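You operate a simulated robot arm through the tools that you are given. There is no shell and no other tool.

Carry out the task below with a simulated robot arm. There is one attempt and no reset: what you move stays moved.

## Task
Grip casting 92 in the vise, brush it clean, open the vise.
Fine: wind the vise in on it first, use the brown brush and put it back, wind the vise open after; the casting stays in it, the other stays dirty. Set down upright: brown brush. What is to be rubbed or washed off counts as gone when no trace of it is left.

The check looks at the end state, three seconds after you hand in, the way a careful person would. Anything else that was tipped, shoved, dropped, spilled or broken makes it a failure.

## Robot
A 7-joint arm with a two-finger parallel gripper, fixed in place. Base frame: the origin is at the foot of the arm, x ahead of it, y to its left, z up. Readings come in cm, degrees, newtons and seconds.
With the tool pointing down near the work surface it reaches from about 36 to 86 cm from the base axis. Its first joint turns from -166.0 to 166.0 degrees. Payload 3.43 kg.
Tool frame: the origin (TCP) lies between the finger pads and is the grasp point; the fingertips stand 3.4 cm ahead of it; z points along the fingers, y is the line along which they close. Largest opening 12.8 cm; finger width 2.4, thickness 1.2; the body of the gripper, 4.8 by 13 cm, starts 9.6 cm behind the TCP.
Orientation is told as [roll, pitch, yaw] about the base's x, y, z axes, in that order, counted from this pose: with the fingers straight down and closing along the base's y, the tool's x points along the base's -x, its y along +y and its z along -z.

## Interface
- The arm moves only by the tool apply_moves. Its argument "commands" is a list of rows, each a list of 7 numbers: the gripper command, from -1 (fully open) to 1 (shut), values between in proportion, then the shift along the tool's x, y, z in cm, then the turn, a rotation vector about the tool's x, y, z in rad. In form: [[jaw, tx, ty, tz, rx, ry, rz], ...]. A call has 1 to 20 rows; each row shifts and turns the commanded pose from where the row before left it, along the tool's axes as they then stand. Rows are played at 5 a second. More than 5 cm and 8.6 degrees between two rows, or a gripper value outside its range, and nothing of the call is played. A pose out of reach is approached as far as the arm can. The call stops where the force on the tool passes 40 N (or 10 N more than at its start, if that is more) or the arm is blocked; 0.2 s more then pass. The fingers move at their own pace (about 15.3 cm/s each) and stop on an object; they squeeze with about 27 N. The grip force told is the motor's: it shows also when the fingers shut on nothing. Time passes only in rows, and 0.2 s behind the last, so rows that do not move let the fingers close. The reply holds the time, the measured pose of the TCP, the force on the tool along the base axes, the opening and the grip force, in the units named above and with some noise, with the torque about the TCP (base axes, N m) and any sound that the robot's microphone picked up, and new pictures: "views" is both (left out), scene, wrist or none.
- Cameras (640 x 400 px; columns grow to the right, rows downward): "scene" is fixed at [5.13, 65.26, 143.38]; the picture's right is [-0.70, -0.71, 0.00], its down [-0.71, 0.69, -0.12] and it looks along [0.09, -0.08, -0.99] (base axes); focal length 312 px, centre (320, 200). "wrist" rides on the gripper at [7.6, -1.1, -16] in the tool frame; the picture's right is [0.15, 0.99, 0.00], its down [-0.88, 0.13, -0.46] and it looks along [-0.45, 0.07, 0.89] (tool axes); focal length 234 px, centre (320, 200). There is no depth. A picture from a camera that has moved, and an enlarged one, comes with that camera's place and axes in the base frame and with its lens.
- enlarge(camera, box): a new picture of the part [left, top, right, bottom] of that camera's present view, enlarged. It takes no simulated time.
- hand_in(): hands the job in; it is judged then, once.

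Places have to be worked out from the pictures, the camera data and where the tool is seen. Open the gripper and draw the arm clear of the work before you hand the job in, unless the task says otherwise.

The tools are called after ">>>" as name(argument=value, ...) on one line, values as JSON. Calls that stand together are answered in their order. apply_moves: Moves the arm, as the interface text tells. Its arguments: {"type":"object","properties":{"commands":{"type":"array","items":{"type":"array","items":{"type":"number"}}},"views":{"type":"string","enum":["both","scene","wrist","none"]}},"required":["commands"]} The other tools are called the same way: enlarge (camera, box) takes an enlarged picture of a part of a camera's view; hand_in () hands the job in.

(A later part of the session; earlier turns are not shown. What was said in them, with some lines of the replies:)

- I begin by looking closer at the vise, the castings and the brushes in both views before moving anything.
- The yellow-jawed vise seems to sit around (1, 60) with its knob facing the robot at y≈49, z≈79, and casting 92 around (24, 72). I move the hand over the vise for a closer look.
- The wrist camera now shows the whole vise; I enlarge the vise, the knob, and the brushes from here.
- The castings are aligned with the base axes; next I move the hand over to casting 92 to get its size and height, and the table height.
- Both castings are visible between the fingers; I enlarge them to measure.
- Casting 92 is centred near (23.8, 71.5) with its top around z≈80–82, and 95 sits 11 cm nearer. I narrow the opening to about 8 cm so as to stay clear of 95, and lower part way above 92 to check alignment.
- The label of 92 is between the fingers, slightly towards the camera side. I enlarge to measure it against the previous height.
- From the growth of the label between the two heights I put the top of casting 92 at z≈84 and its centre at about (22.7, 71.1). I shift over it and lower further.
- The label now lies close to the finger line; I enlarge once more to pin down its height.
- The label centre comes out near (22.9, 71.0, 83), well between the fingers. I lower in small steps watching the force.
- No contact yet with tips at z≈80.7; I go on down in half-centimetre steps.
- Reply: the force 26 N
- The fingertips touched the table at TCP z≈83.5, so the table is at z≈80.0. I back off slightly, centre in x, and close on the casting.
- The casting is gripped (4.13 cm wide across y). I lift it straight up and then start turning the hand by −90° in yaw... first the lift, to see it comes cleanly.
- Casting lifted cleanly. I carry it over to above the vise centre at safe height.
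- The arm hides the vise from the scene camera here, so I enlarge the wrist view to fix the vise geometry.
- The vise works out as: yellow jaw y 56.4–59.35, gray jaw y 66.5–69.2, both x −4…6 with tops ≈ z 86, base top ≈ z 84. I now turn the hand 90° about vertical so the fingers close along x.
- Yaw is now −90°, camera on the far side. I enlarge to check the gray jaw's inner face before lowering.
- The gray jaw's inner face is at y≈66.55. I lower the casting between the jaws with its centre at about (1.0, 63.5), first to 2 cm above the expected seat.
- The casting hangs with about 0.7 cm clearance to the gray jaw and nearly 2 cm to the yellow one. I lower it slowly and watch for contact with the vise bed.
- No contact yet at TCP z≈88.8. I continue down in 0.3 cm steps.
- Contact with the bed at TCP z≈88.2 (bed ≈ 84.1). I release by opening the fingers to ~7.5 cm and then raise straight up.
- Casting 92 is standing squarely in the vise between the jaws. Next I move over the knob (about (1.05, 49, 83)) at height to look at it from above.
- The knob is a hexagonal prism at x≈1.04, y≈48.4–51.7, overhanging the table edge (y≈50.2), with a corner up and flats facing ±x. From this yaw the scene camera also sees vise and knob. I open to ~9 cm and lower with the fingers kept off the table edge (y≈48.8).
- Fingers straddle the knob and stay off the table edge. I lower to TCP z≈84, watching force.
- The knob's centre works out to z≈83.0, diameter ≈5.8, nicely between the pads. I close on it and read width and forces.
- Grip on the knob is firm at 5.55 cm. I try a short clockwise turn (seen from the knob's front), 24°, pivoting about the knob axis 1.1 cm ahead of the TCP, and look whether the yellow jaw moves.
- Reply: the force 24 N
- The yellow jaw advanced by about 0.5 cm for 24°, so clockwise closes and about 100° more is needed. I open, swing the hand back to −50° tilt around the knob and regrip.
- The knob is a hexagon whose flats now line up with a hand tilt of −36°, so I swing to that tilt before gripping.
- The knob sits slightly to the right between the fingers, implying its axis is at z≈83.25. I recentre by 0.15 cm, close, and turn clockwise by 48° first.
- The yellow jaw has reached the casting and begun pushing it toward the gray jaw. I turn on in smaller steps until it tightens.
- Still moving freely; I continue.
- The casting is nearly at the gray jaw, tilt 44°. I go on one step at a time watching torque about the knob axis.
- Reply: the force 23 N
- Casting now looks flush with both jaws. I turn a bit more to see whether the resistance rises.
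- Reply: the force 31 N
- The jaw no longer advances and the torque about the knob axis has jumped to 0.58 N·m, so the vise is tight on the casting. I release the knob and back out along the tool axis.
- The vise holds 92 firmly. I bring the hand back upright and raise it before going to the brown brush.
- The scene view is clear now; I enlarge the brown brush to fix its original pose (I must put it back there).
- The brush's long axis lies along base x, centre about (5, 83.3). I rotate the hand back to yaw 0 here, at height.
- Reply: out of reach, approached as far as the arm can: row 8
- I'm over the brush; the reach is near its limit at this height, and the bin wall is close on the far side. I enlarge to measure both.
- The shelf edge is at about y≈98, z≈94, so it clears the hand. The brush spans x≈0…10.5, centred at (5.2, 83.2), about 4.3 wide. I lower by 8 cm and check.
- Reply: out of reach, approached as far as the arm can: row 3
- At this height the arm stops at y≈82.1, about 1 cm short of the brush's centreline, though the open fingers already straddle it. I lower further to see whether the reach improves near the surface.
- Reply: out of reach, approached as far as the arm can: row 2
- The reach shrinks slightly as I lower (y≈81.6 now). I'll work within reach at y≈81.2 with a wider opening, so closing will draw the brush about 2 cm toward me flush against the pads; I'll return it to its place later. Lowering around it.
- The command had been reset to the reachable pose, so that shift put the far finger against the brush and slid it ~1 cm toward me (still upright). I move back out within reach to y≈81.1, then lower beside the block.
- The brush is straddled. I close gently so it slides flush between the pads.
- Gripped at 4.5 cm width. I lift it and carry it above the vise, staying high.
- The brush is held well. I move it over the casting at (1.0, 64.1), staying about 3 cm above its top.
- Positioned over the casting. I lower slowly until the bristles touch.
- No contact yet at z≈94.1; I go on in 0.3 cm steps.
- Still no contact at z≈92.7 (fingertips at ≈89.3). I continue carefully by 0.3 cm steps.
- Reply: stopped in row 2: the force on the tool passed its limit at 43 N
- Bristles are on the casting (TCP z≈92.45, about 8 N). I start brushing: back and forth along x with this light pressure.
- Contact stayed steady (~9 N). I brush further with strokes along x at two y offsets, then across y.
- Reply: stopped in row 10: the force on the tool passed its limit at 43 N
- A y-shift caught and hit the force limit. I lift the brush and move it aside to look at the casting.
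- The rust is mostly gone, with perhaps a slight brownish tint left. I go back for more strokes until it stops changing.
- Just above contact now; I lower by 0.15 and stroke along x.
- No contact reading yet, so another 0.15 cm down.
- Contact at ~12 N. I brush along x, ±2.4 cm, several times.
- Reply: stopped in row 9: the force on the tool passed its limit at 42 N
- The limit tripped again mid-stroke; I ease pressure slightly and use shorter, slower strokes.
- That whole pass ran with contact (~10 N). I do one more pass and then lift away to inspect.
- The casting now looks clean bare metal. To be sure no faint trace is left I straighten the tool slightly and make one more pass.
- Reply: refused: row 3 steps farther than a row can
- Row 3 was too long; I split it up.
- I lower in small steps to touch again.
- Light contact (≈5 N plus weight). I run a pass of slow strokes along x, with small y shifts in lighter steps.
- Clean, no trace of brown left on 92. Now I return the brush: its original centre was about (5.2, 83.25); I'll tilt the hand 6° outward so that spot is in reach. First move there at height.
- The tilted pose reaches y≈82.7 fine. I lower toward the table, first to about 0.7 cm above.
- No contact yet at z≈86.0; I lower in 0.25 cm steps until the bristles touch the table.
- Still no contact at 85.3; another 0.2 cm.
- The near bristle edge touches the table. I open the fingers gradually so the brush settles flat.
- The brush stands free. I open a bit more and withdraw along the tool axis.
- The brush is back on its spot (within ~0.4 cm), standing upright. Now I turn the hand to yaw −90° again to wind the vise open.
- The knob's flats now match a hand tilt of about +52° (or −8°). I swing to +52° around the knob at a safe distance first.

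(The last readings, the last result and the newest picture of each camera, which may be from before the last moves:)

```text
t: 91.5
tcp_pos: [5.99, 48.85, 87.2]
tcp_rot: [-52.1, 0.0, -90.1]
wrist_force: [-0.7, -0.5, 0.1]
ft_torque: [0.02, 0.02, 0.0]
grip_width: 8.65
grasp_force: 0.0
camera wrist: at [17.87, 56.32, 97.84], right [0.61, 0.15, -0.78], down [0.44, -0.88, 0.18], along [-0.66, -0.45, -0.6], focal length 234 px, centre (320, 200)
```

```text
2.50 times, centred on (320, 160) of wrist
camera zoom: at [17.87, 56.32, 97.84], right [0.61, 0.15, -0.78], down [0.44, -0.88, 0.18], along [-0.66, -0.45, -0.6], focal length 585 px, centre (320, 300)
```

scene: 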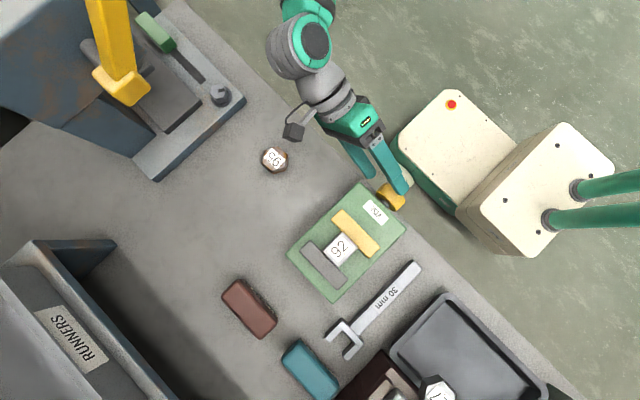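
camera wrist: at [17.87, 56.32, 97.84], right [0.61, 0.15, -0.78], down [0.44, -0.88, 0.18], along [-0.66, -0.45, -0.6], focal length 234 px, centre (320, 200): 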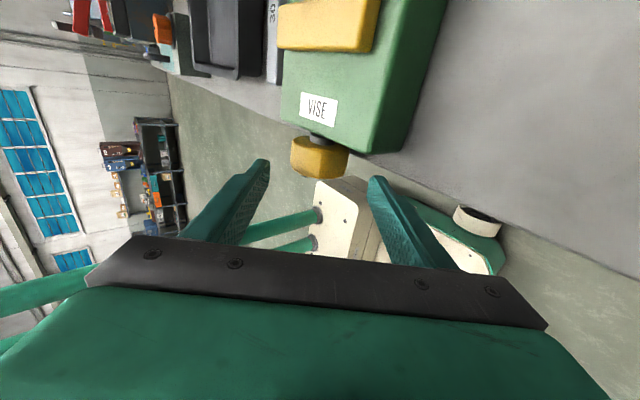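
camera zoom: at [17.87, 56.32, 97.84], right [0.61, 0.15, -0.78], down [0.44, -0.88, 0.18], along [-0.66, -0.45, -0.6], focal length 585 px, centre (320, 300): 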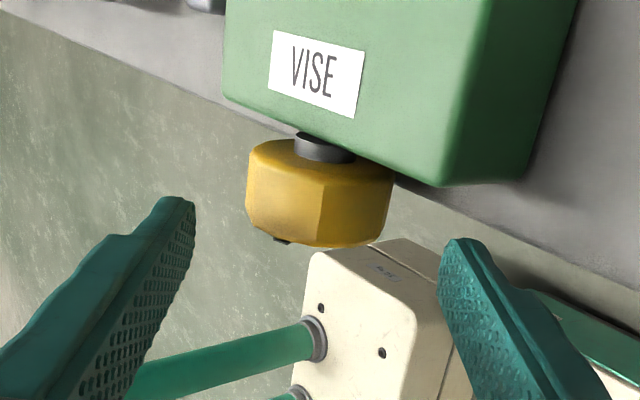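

The knob's ridge is centred, so the flats are aligned with the pads. I advance onto it with a small lateral correction.

>>> apply_moves(commands=[[-0.35, -0.1, -0.15, 0, 0, 0, 0], [-0.35, 0, 0, 2.7, 0, 0, 0], [-0.35, 0, 0, 2.65, 0, 0, 0], [-0.35, 0, 0, 0, 0, 0, 0]], views="wrist")

>>> enlarge(camera="wrist", box=[240, 80, 400, 240])

```text
t: 92.5
tcp_pos: [1.68, 48.76, 83.99]
tcp_rot: [-51.9, -0.1, -90.1]
wrist_force: [-0.4, -0.2, 0.0]
ft_torque: [0.0, 0.01, -0.03]
grip_width: 8.64
grasp_force: 0.1
camera wrist: at [13.57, 56.18, 94.76], right [0.61, 0.15, -0.78], down [0.44, -0.88, 0.18], along [-0.66, -0.45, -0.6], focal length 234 px, centre (320, 200)
```

wrist: 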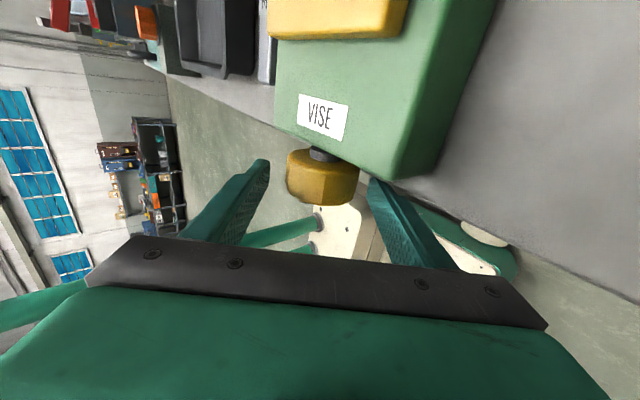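

```text
2.50 times, centred on (320, 160) of wrist
camera zoom: at [13.57, 56.18, 94.76], right [0.61, 0.15, -0.78], down [0.44, -0.88, 0.18], along [-0.66, -0.45, -0.6], focal length 585 px, centre (320, 300)
```

zoom: 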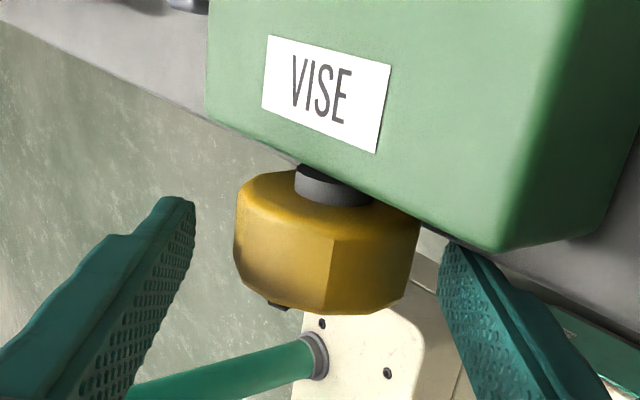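

Centred. I close on the knob and turn counter-clockwise 48° to start opening the vise.

>>> apply_moves(commands=[[0.1, 0, 0, 0, 0, 0, 0], [1, 0, 0, 0, 0, 0, 0], [1, 0, 0, 0, 0, 0, 0], [1, 0, -0.1256, 0.0088, -0.14, 0, 0], [1, 0, -0.1256, 0.0088, -0.14, 0, 0], [1, 0, -0.1256, 0.0088, -0.14, 0, 0], [1, 0, -0.1256, 0.0088, -0.14, 0, 0], [1, 0, -0.1256, 0.0088, -0.14, 0, 0], [1, 0, -0.1256, 0.0088, -0.14, 0, 0], [1, 0, 0, 0, 0, 0, 0]])

>>> enlarge(camera="scene", box=[280, 160, 440, 290])

```text
t: 94.7
tcp_pos: [1.09, 48.72, 84.2]
tcp_rot: [-3.8, 0.2, -90.0]
wrist_force: [-6.9, 3.5, 31.1]
ft_torque: [0.82, 0.16, -0.36]
grip_width: 5.56
grasp_force: 44.8
camera wrist: at [1.0, 56.16, 100.3], right [0.99, 0.15, -0.07], down [0.16, -0.88, 0.44], along [0.01, -0.45, -0.89], focal length 234 px, centre (320, 200)
```

scene: 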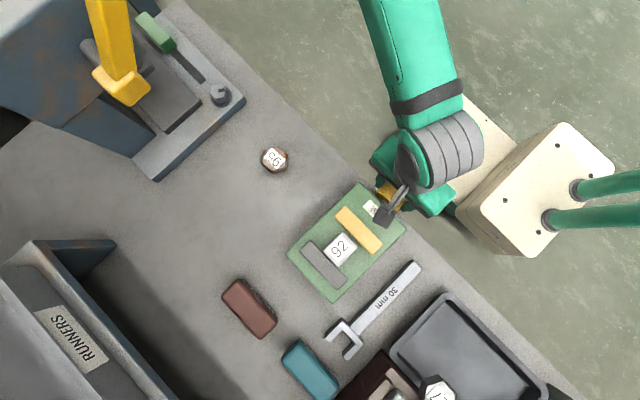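
wrist: 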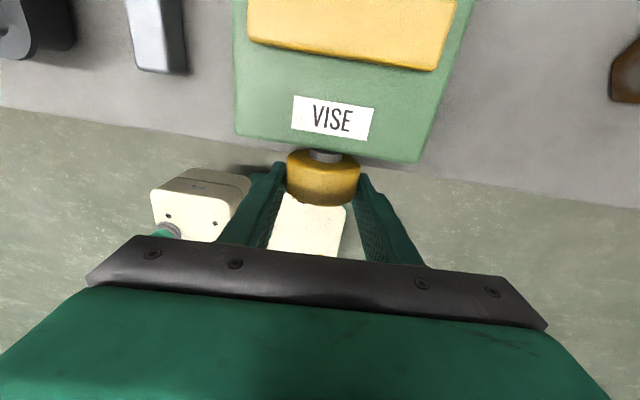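

```text
3.08 times, centred on (360, 225) of scene
camera zoom: at [5.13, 65.26, 143.38], right [-0.7, -0.71, 0.0], down [-0.71, 0.69, -0.12], along [0.09, -0.08, -0.99], focal length 960 px, centre (197, 123)
```

zoom: 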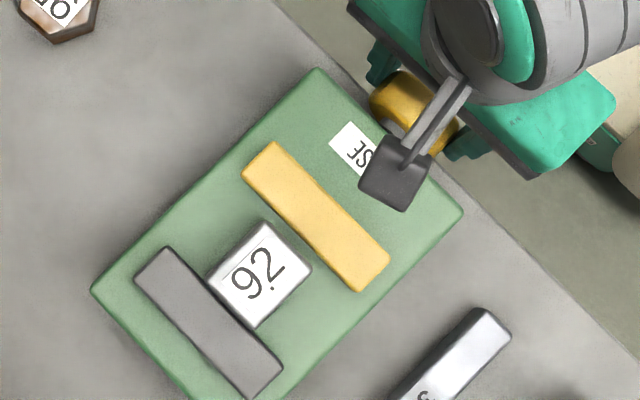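

The jaw is backing off, but there's a 31 N upward load from slight axis misalignment. I relax the grip, recentre by −0.12 cm, regrip, and continue turning counter-clockwise.

>>> apply_moves(commands=[[-0.1, 0, 0, 0, 0, 0, 0], [-0.1, 0, -0.12, -0.05, 0, 0, 0], [1, 0, 0, 0, 0, 0, 0], [1, 0, 0, 0, 0, 0, 0], [1, 0, -0.1256, 0.0088, -0.14, 0, 0], [1, 0, -0.1256, 0.0088, -0.14, 0, 0], [1, 0, -0.1256, 0.0088, -0.14, 0, 0], [1, 0, 0, 0, 0, 0, 0]], views="scene")

>>> enlarge(camera="scene", box=[280, 160, 440, 290])

```text
t: 96.5
tcp_pos: [0.81, 48.64, 84.29]
tcp_rot: [20.4, 0.0, -90.0]
wrist_force: [5.1, -6.8, 3.8]
ft_torque: [-0.9, -0.09, 0.02]
grip_width: 5.56
grasp_force: 44.6
```

scene: 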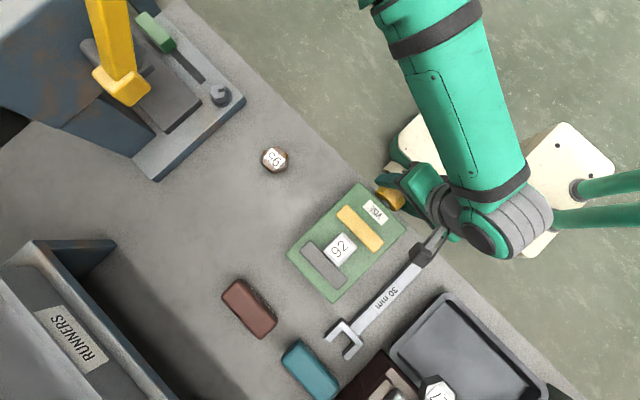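

```text
3.08 times, centred on (360, 225) of scene
camera zoom: at [5.13, 65.26, 143.38], right [-0.7, -0.71, 0.0], down [-0.71, 0.69, -0.12], along [0.09, -0.08, -0.99], focal length 960 px, centre (197, 123)
```

zoom: 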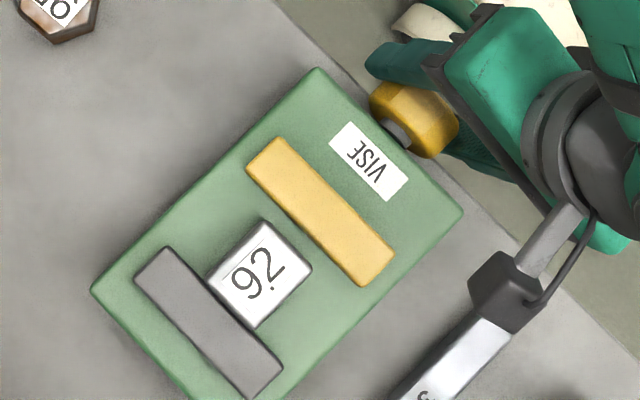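

Forces are low now and the gap grows. I continue to about −52°.

>>> apply_moves(commands=[[1, 0, -0.1256, 0.0088, -0.14, 0, 0], [1, 0, -0.1256, 0.0088, -0.14, 0, 0], [1, 0, -0.1256, 0.0088, -0.14, 0, 0], [1, 0, -0.1256, 0.0088, -0.14, 0, 0], [1, 0, 0, 0, 0, 0, 0]], views="scene")

>>> enlarge(camera="scene", box=[280, 160, 440, 290])

```text
t: 97.7
tcp_pos: [0.37, 48.64, 83.99]
tcp_rot: [52.7, 0.0, -90.1]
wrist_force: [30.3, -20.0, 12.4]
ft_torque: [0.03, -0.29, -0.92]
grip_width: 5.56
grasp_force: 45.5
```

scene: 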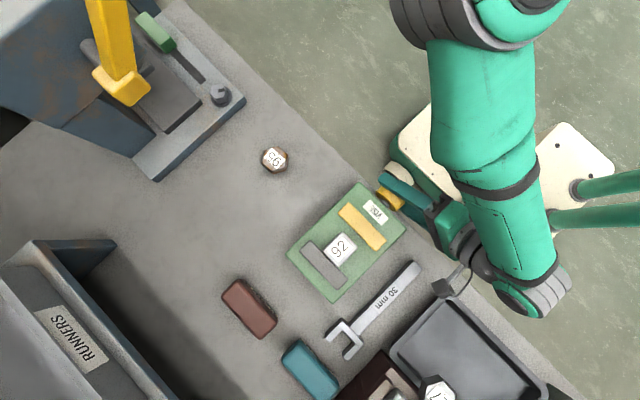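

```text
3.08 times, centred on (360, 225) of scene
camera zoom: at [5.13, 65.26, 143.38], right [-0.7, -0.71, 0.0], down [-0.71, 0.69, -0.12], along [0.09, -0.08, -0.99], focal length 960 px, centre (197, 123)
```

zoom: 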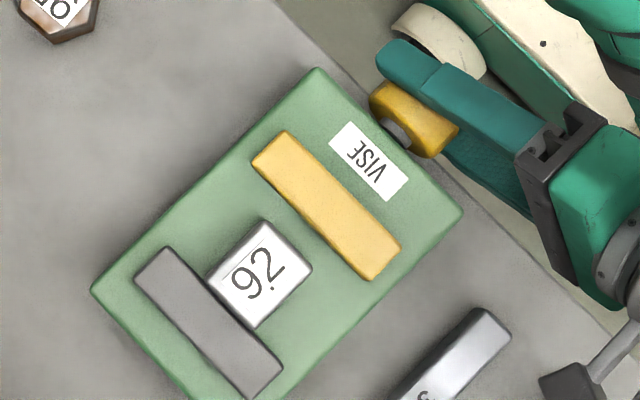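

The jaw is back at essentially its original opening, with over 2 cm clearance from the casting. I release the knob and back away along the tool axis.

>>> apply_moves(commands=[[0.1, 0, 0, 0, 0, 0, 0], [-0.35, 0, 0, 0, 0, 0, 0], [-0.35, 0, 0, 0, 0, 0, 0], [-0.35, 0, 0, -3, 0, 0, 0], [-0.35, 0, 0, -4, 0, 0, 0], [-0.35, 0, 0, 0, 0, 0, 0]])

>>> enlarge(camera="scene", box=[280, 160, 440, 290])

```text
t: 99.1
tcp_pos: [-5.24, 48.67, 88.23]
tcp_rot: [52.2, 0.0, -90.1]
wrist_force: [-0.4, 0.3, 0.4]
ft_torque: [-0.01, 0.0, 0.01]
grip_width: 8.64
grasp_force: 0.1
camera wrist: at [-18.56, 56.21, 97.12], right [0.6, 0.15, 0.78], down [-0.28, -0.88, 0.38], along [0.74, -0.45, -0.49], focal length 234 px, centre (320, 200)
```

scene: 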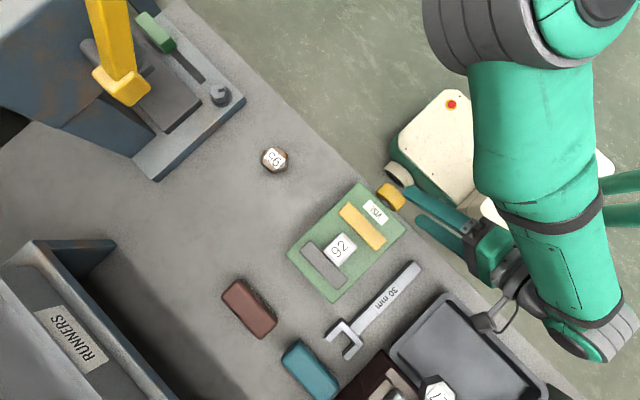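
wrist: 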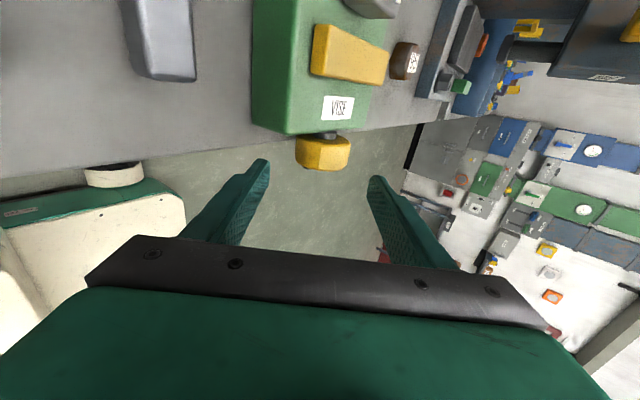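

```text
3.08 times, centred on (360, 225) of scene
camera zoom: at [5.13, 65.26, 143.38], right [-0.7, -0.71, 0.0], down [-0.71, 0.69, -0.12], along [0.09, -0.08, -0.99], focal length 960 px, centre (197, 123)
```

zoom: 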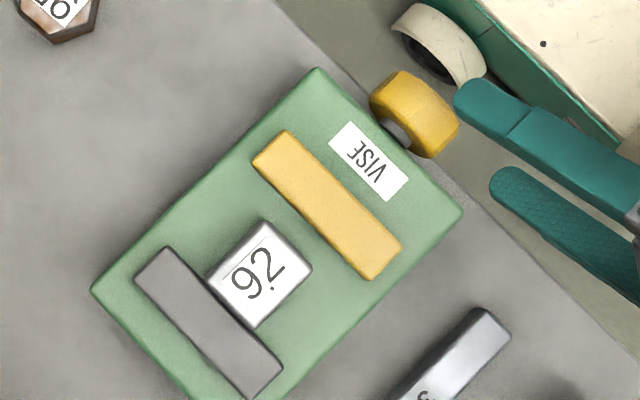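

Vise is open and casting 92 stays on the bed, clean. I back off further, bring the hand upright and raise it clear.

>>> apply_moves(commands=[[-0.35, 0, 0, -3, 0, 0, 0], [-0.35, 0, -1.5, -2, 0.13, 0, 0], [-0.35, 0, 0, -2, 0.13, 0, 0], [-0.35, 0, 0, -2, 0.13, 0, 0], [-0.35, 0, 0, -2, 0.13, 0, 0], [-0.5, 0, 0, -2, 0.13, 0, 0], [-0.7, 0, 0, -3, 0.13, 0, 0], [-1, 0, 0, -3, 0.13, 0, 0], [-1, 0, 0, -3, 0, 0, 0], [-1, 0, 0, 0, 0, 0, 0]])

>>> enlarge(camera="scene", box=[200, 140, 440, 380])

>>> enlarge(camera="scene", box=[300, 210, 380, 290])

```text
t: 101.3
tcp_pos: [-15.71, 48.47, 105.48]
tcp_rot: [0.0, 0.1, -90.0]
wrist_force: [0.3, 0.3, -0.2]
ft_torque: [-0.02, 0.01, -0.01]
grip_width: 12.78
grasp_force: 0.1
camera wrist: at [-16.89, 55.97, 121.41], right [0.99, 0.15, 0.0], down [0.13, -0.88, 0.46], along [0.07, -0.45, -0.89], focal length 234 px, centre (320, 200)
```

scene: 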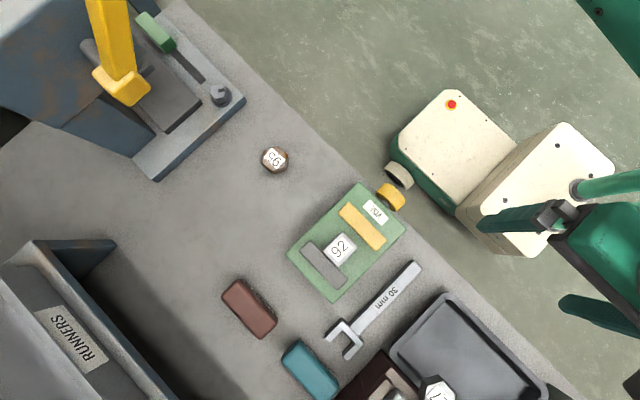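
wrist: 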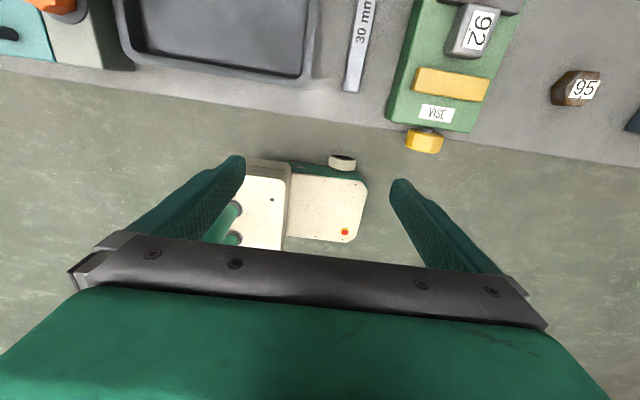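

```text
1.67 times, centred on (320, 260) of scene
camera zoom: at [5.13, 65.26, 143.38], right [-0.7, -0.71, 0.0], down [-0.71, 0.69, -0.12], along [0.09, -0.08, -0.99], focal length 520 px, centre (320, 100)
```

zoom: 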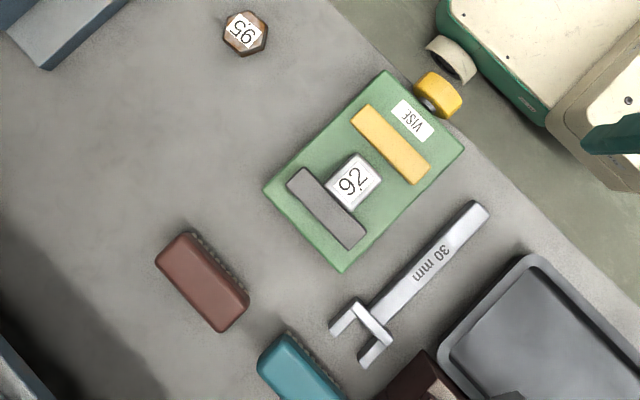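

```text
5.00 times, centred on (340, 250) of scene
camera zoom: at [5.13, 65.26, 143.38], right [-0.7, -0.71, 0.0], down [-0.71, 0.69, -0.12], along [0.09, -0.08, -0.99], focal length 1560 px, centre (220, -50)
```

zoom: 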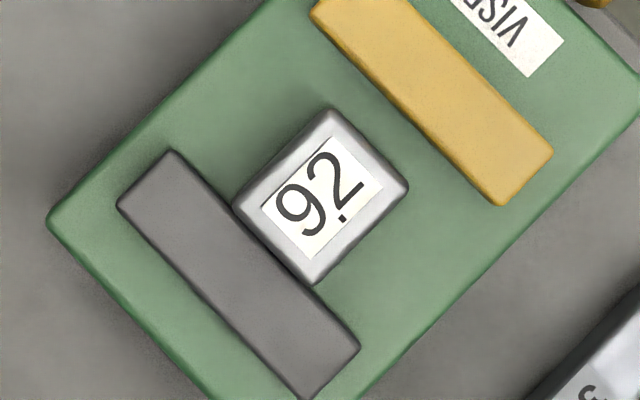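

Everything is in place: 92 clean in the open vise, brush upright on its spot, 95 untouched. One last close look at the casting's sides from the wrist camera.

>>> enlarge(camera="wrist", box=[380, 0, 620, 160])

>>> enlarge(camera="scene", box=[210, 265, 290, 345])

```text
2.50 times, centred on (500, 80) of wrist
camera zoom: at [-16.89, 55.97, 121.41], right [0.99, 0.15, 0.0], down [0.13, -0.88, 0.46], along [0.07, -0.45, -0.89], focal length 585 px, centre (-130, 500)
```

zoom: 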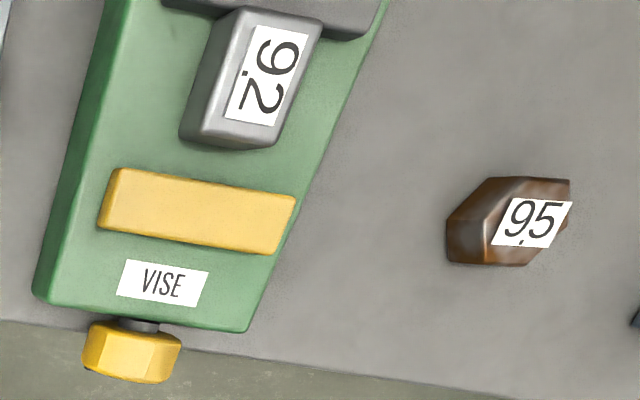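

```text
5.00 times, centred on (250, 305) of scene
camera zoom: at [5.13, 65.26, 143.38], right [-0.7, -0.71, 0.0], down [-0.71, 0.69, -0.12], along [0.09, -0.08, -0.99], focal length 1560 px, centre (670, -325)
```

zoom: 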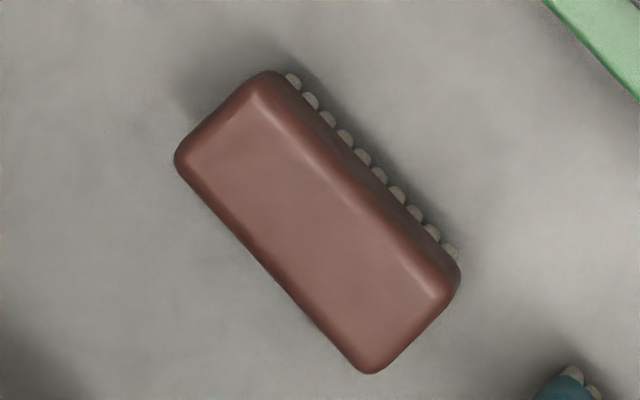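

The sides of 92 facing the cameras are bare grey metal, 95 is still rusty, the vise is open, the brush stands upright, and the gripper is open and clear of the work. I hand the job in.

>>> hand_in()

```text
The job is handed in.
```

I've handed the job in. Casting 92 was gripped in the vise, brushed clean with the brown brush, and is still in the vise, which is open again. I haven't seen the result of the check.

- **Casting 92:** it sits on the vise bed against the gray jaw. The top and the sides the cameras could see are bare gray metal with no brown left.
- **Vise:** I wound it in until the jaw stopped moving and the torque rose. After brushing I wound it back to almost its original opening, about 2 cm clear of the casting.
- **Brown brush:** it stands upright, about 0.4 cm from its original spot. The arm couldn't quite reach that spot with the hand vertical, so picking it up slid the brush about 2 cm toward me. I tilted the hand slightly to put it back.
- **Brushing force:** two strokes hit the tool's 40 N force limit and stopped. Afterwards the casting looked unmoved and undamaged.
- **Everything else:** casting 95 is still dirty, and in the last pictures it, the spanner and the teal brush look unmoved. The gripper is open and clear of the work.
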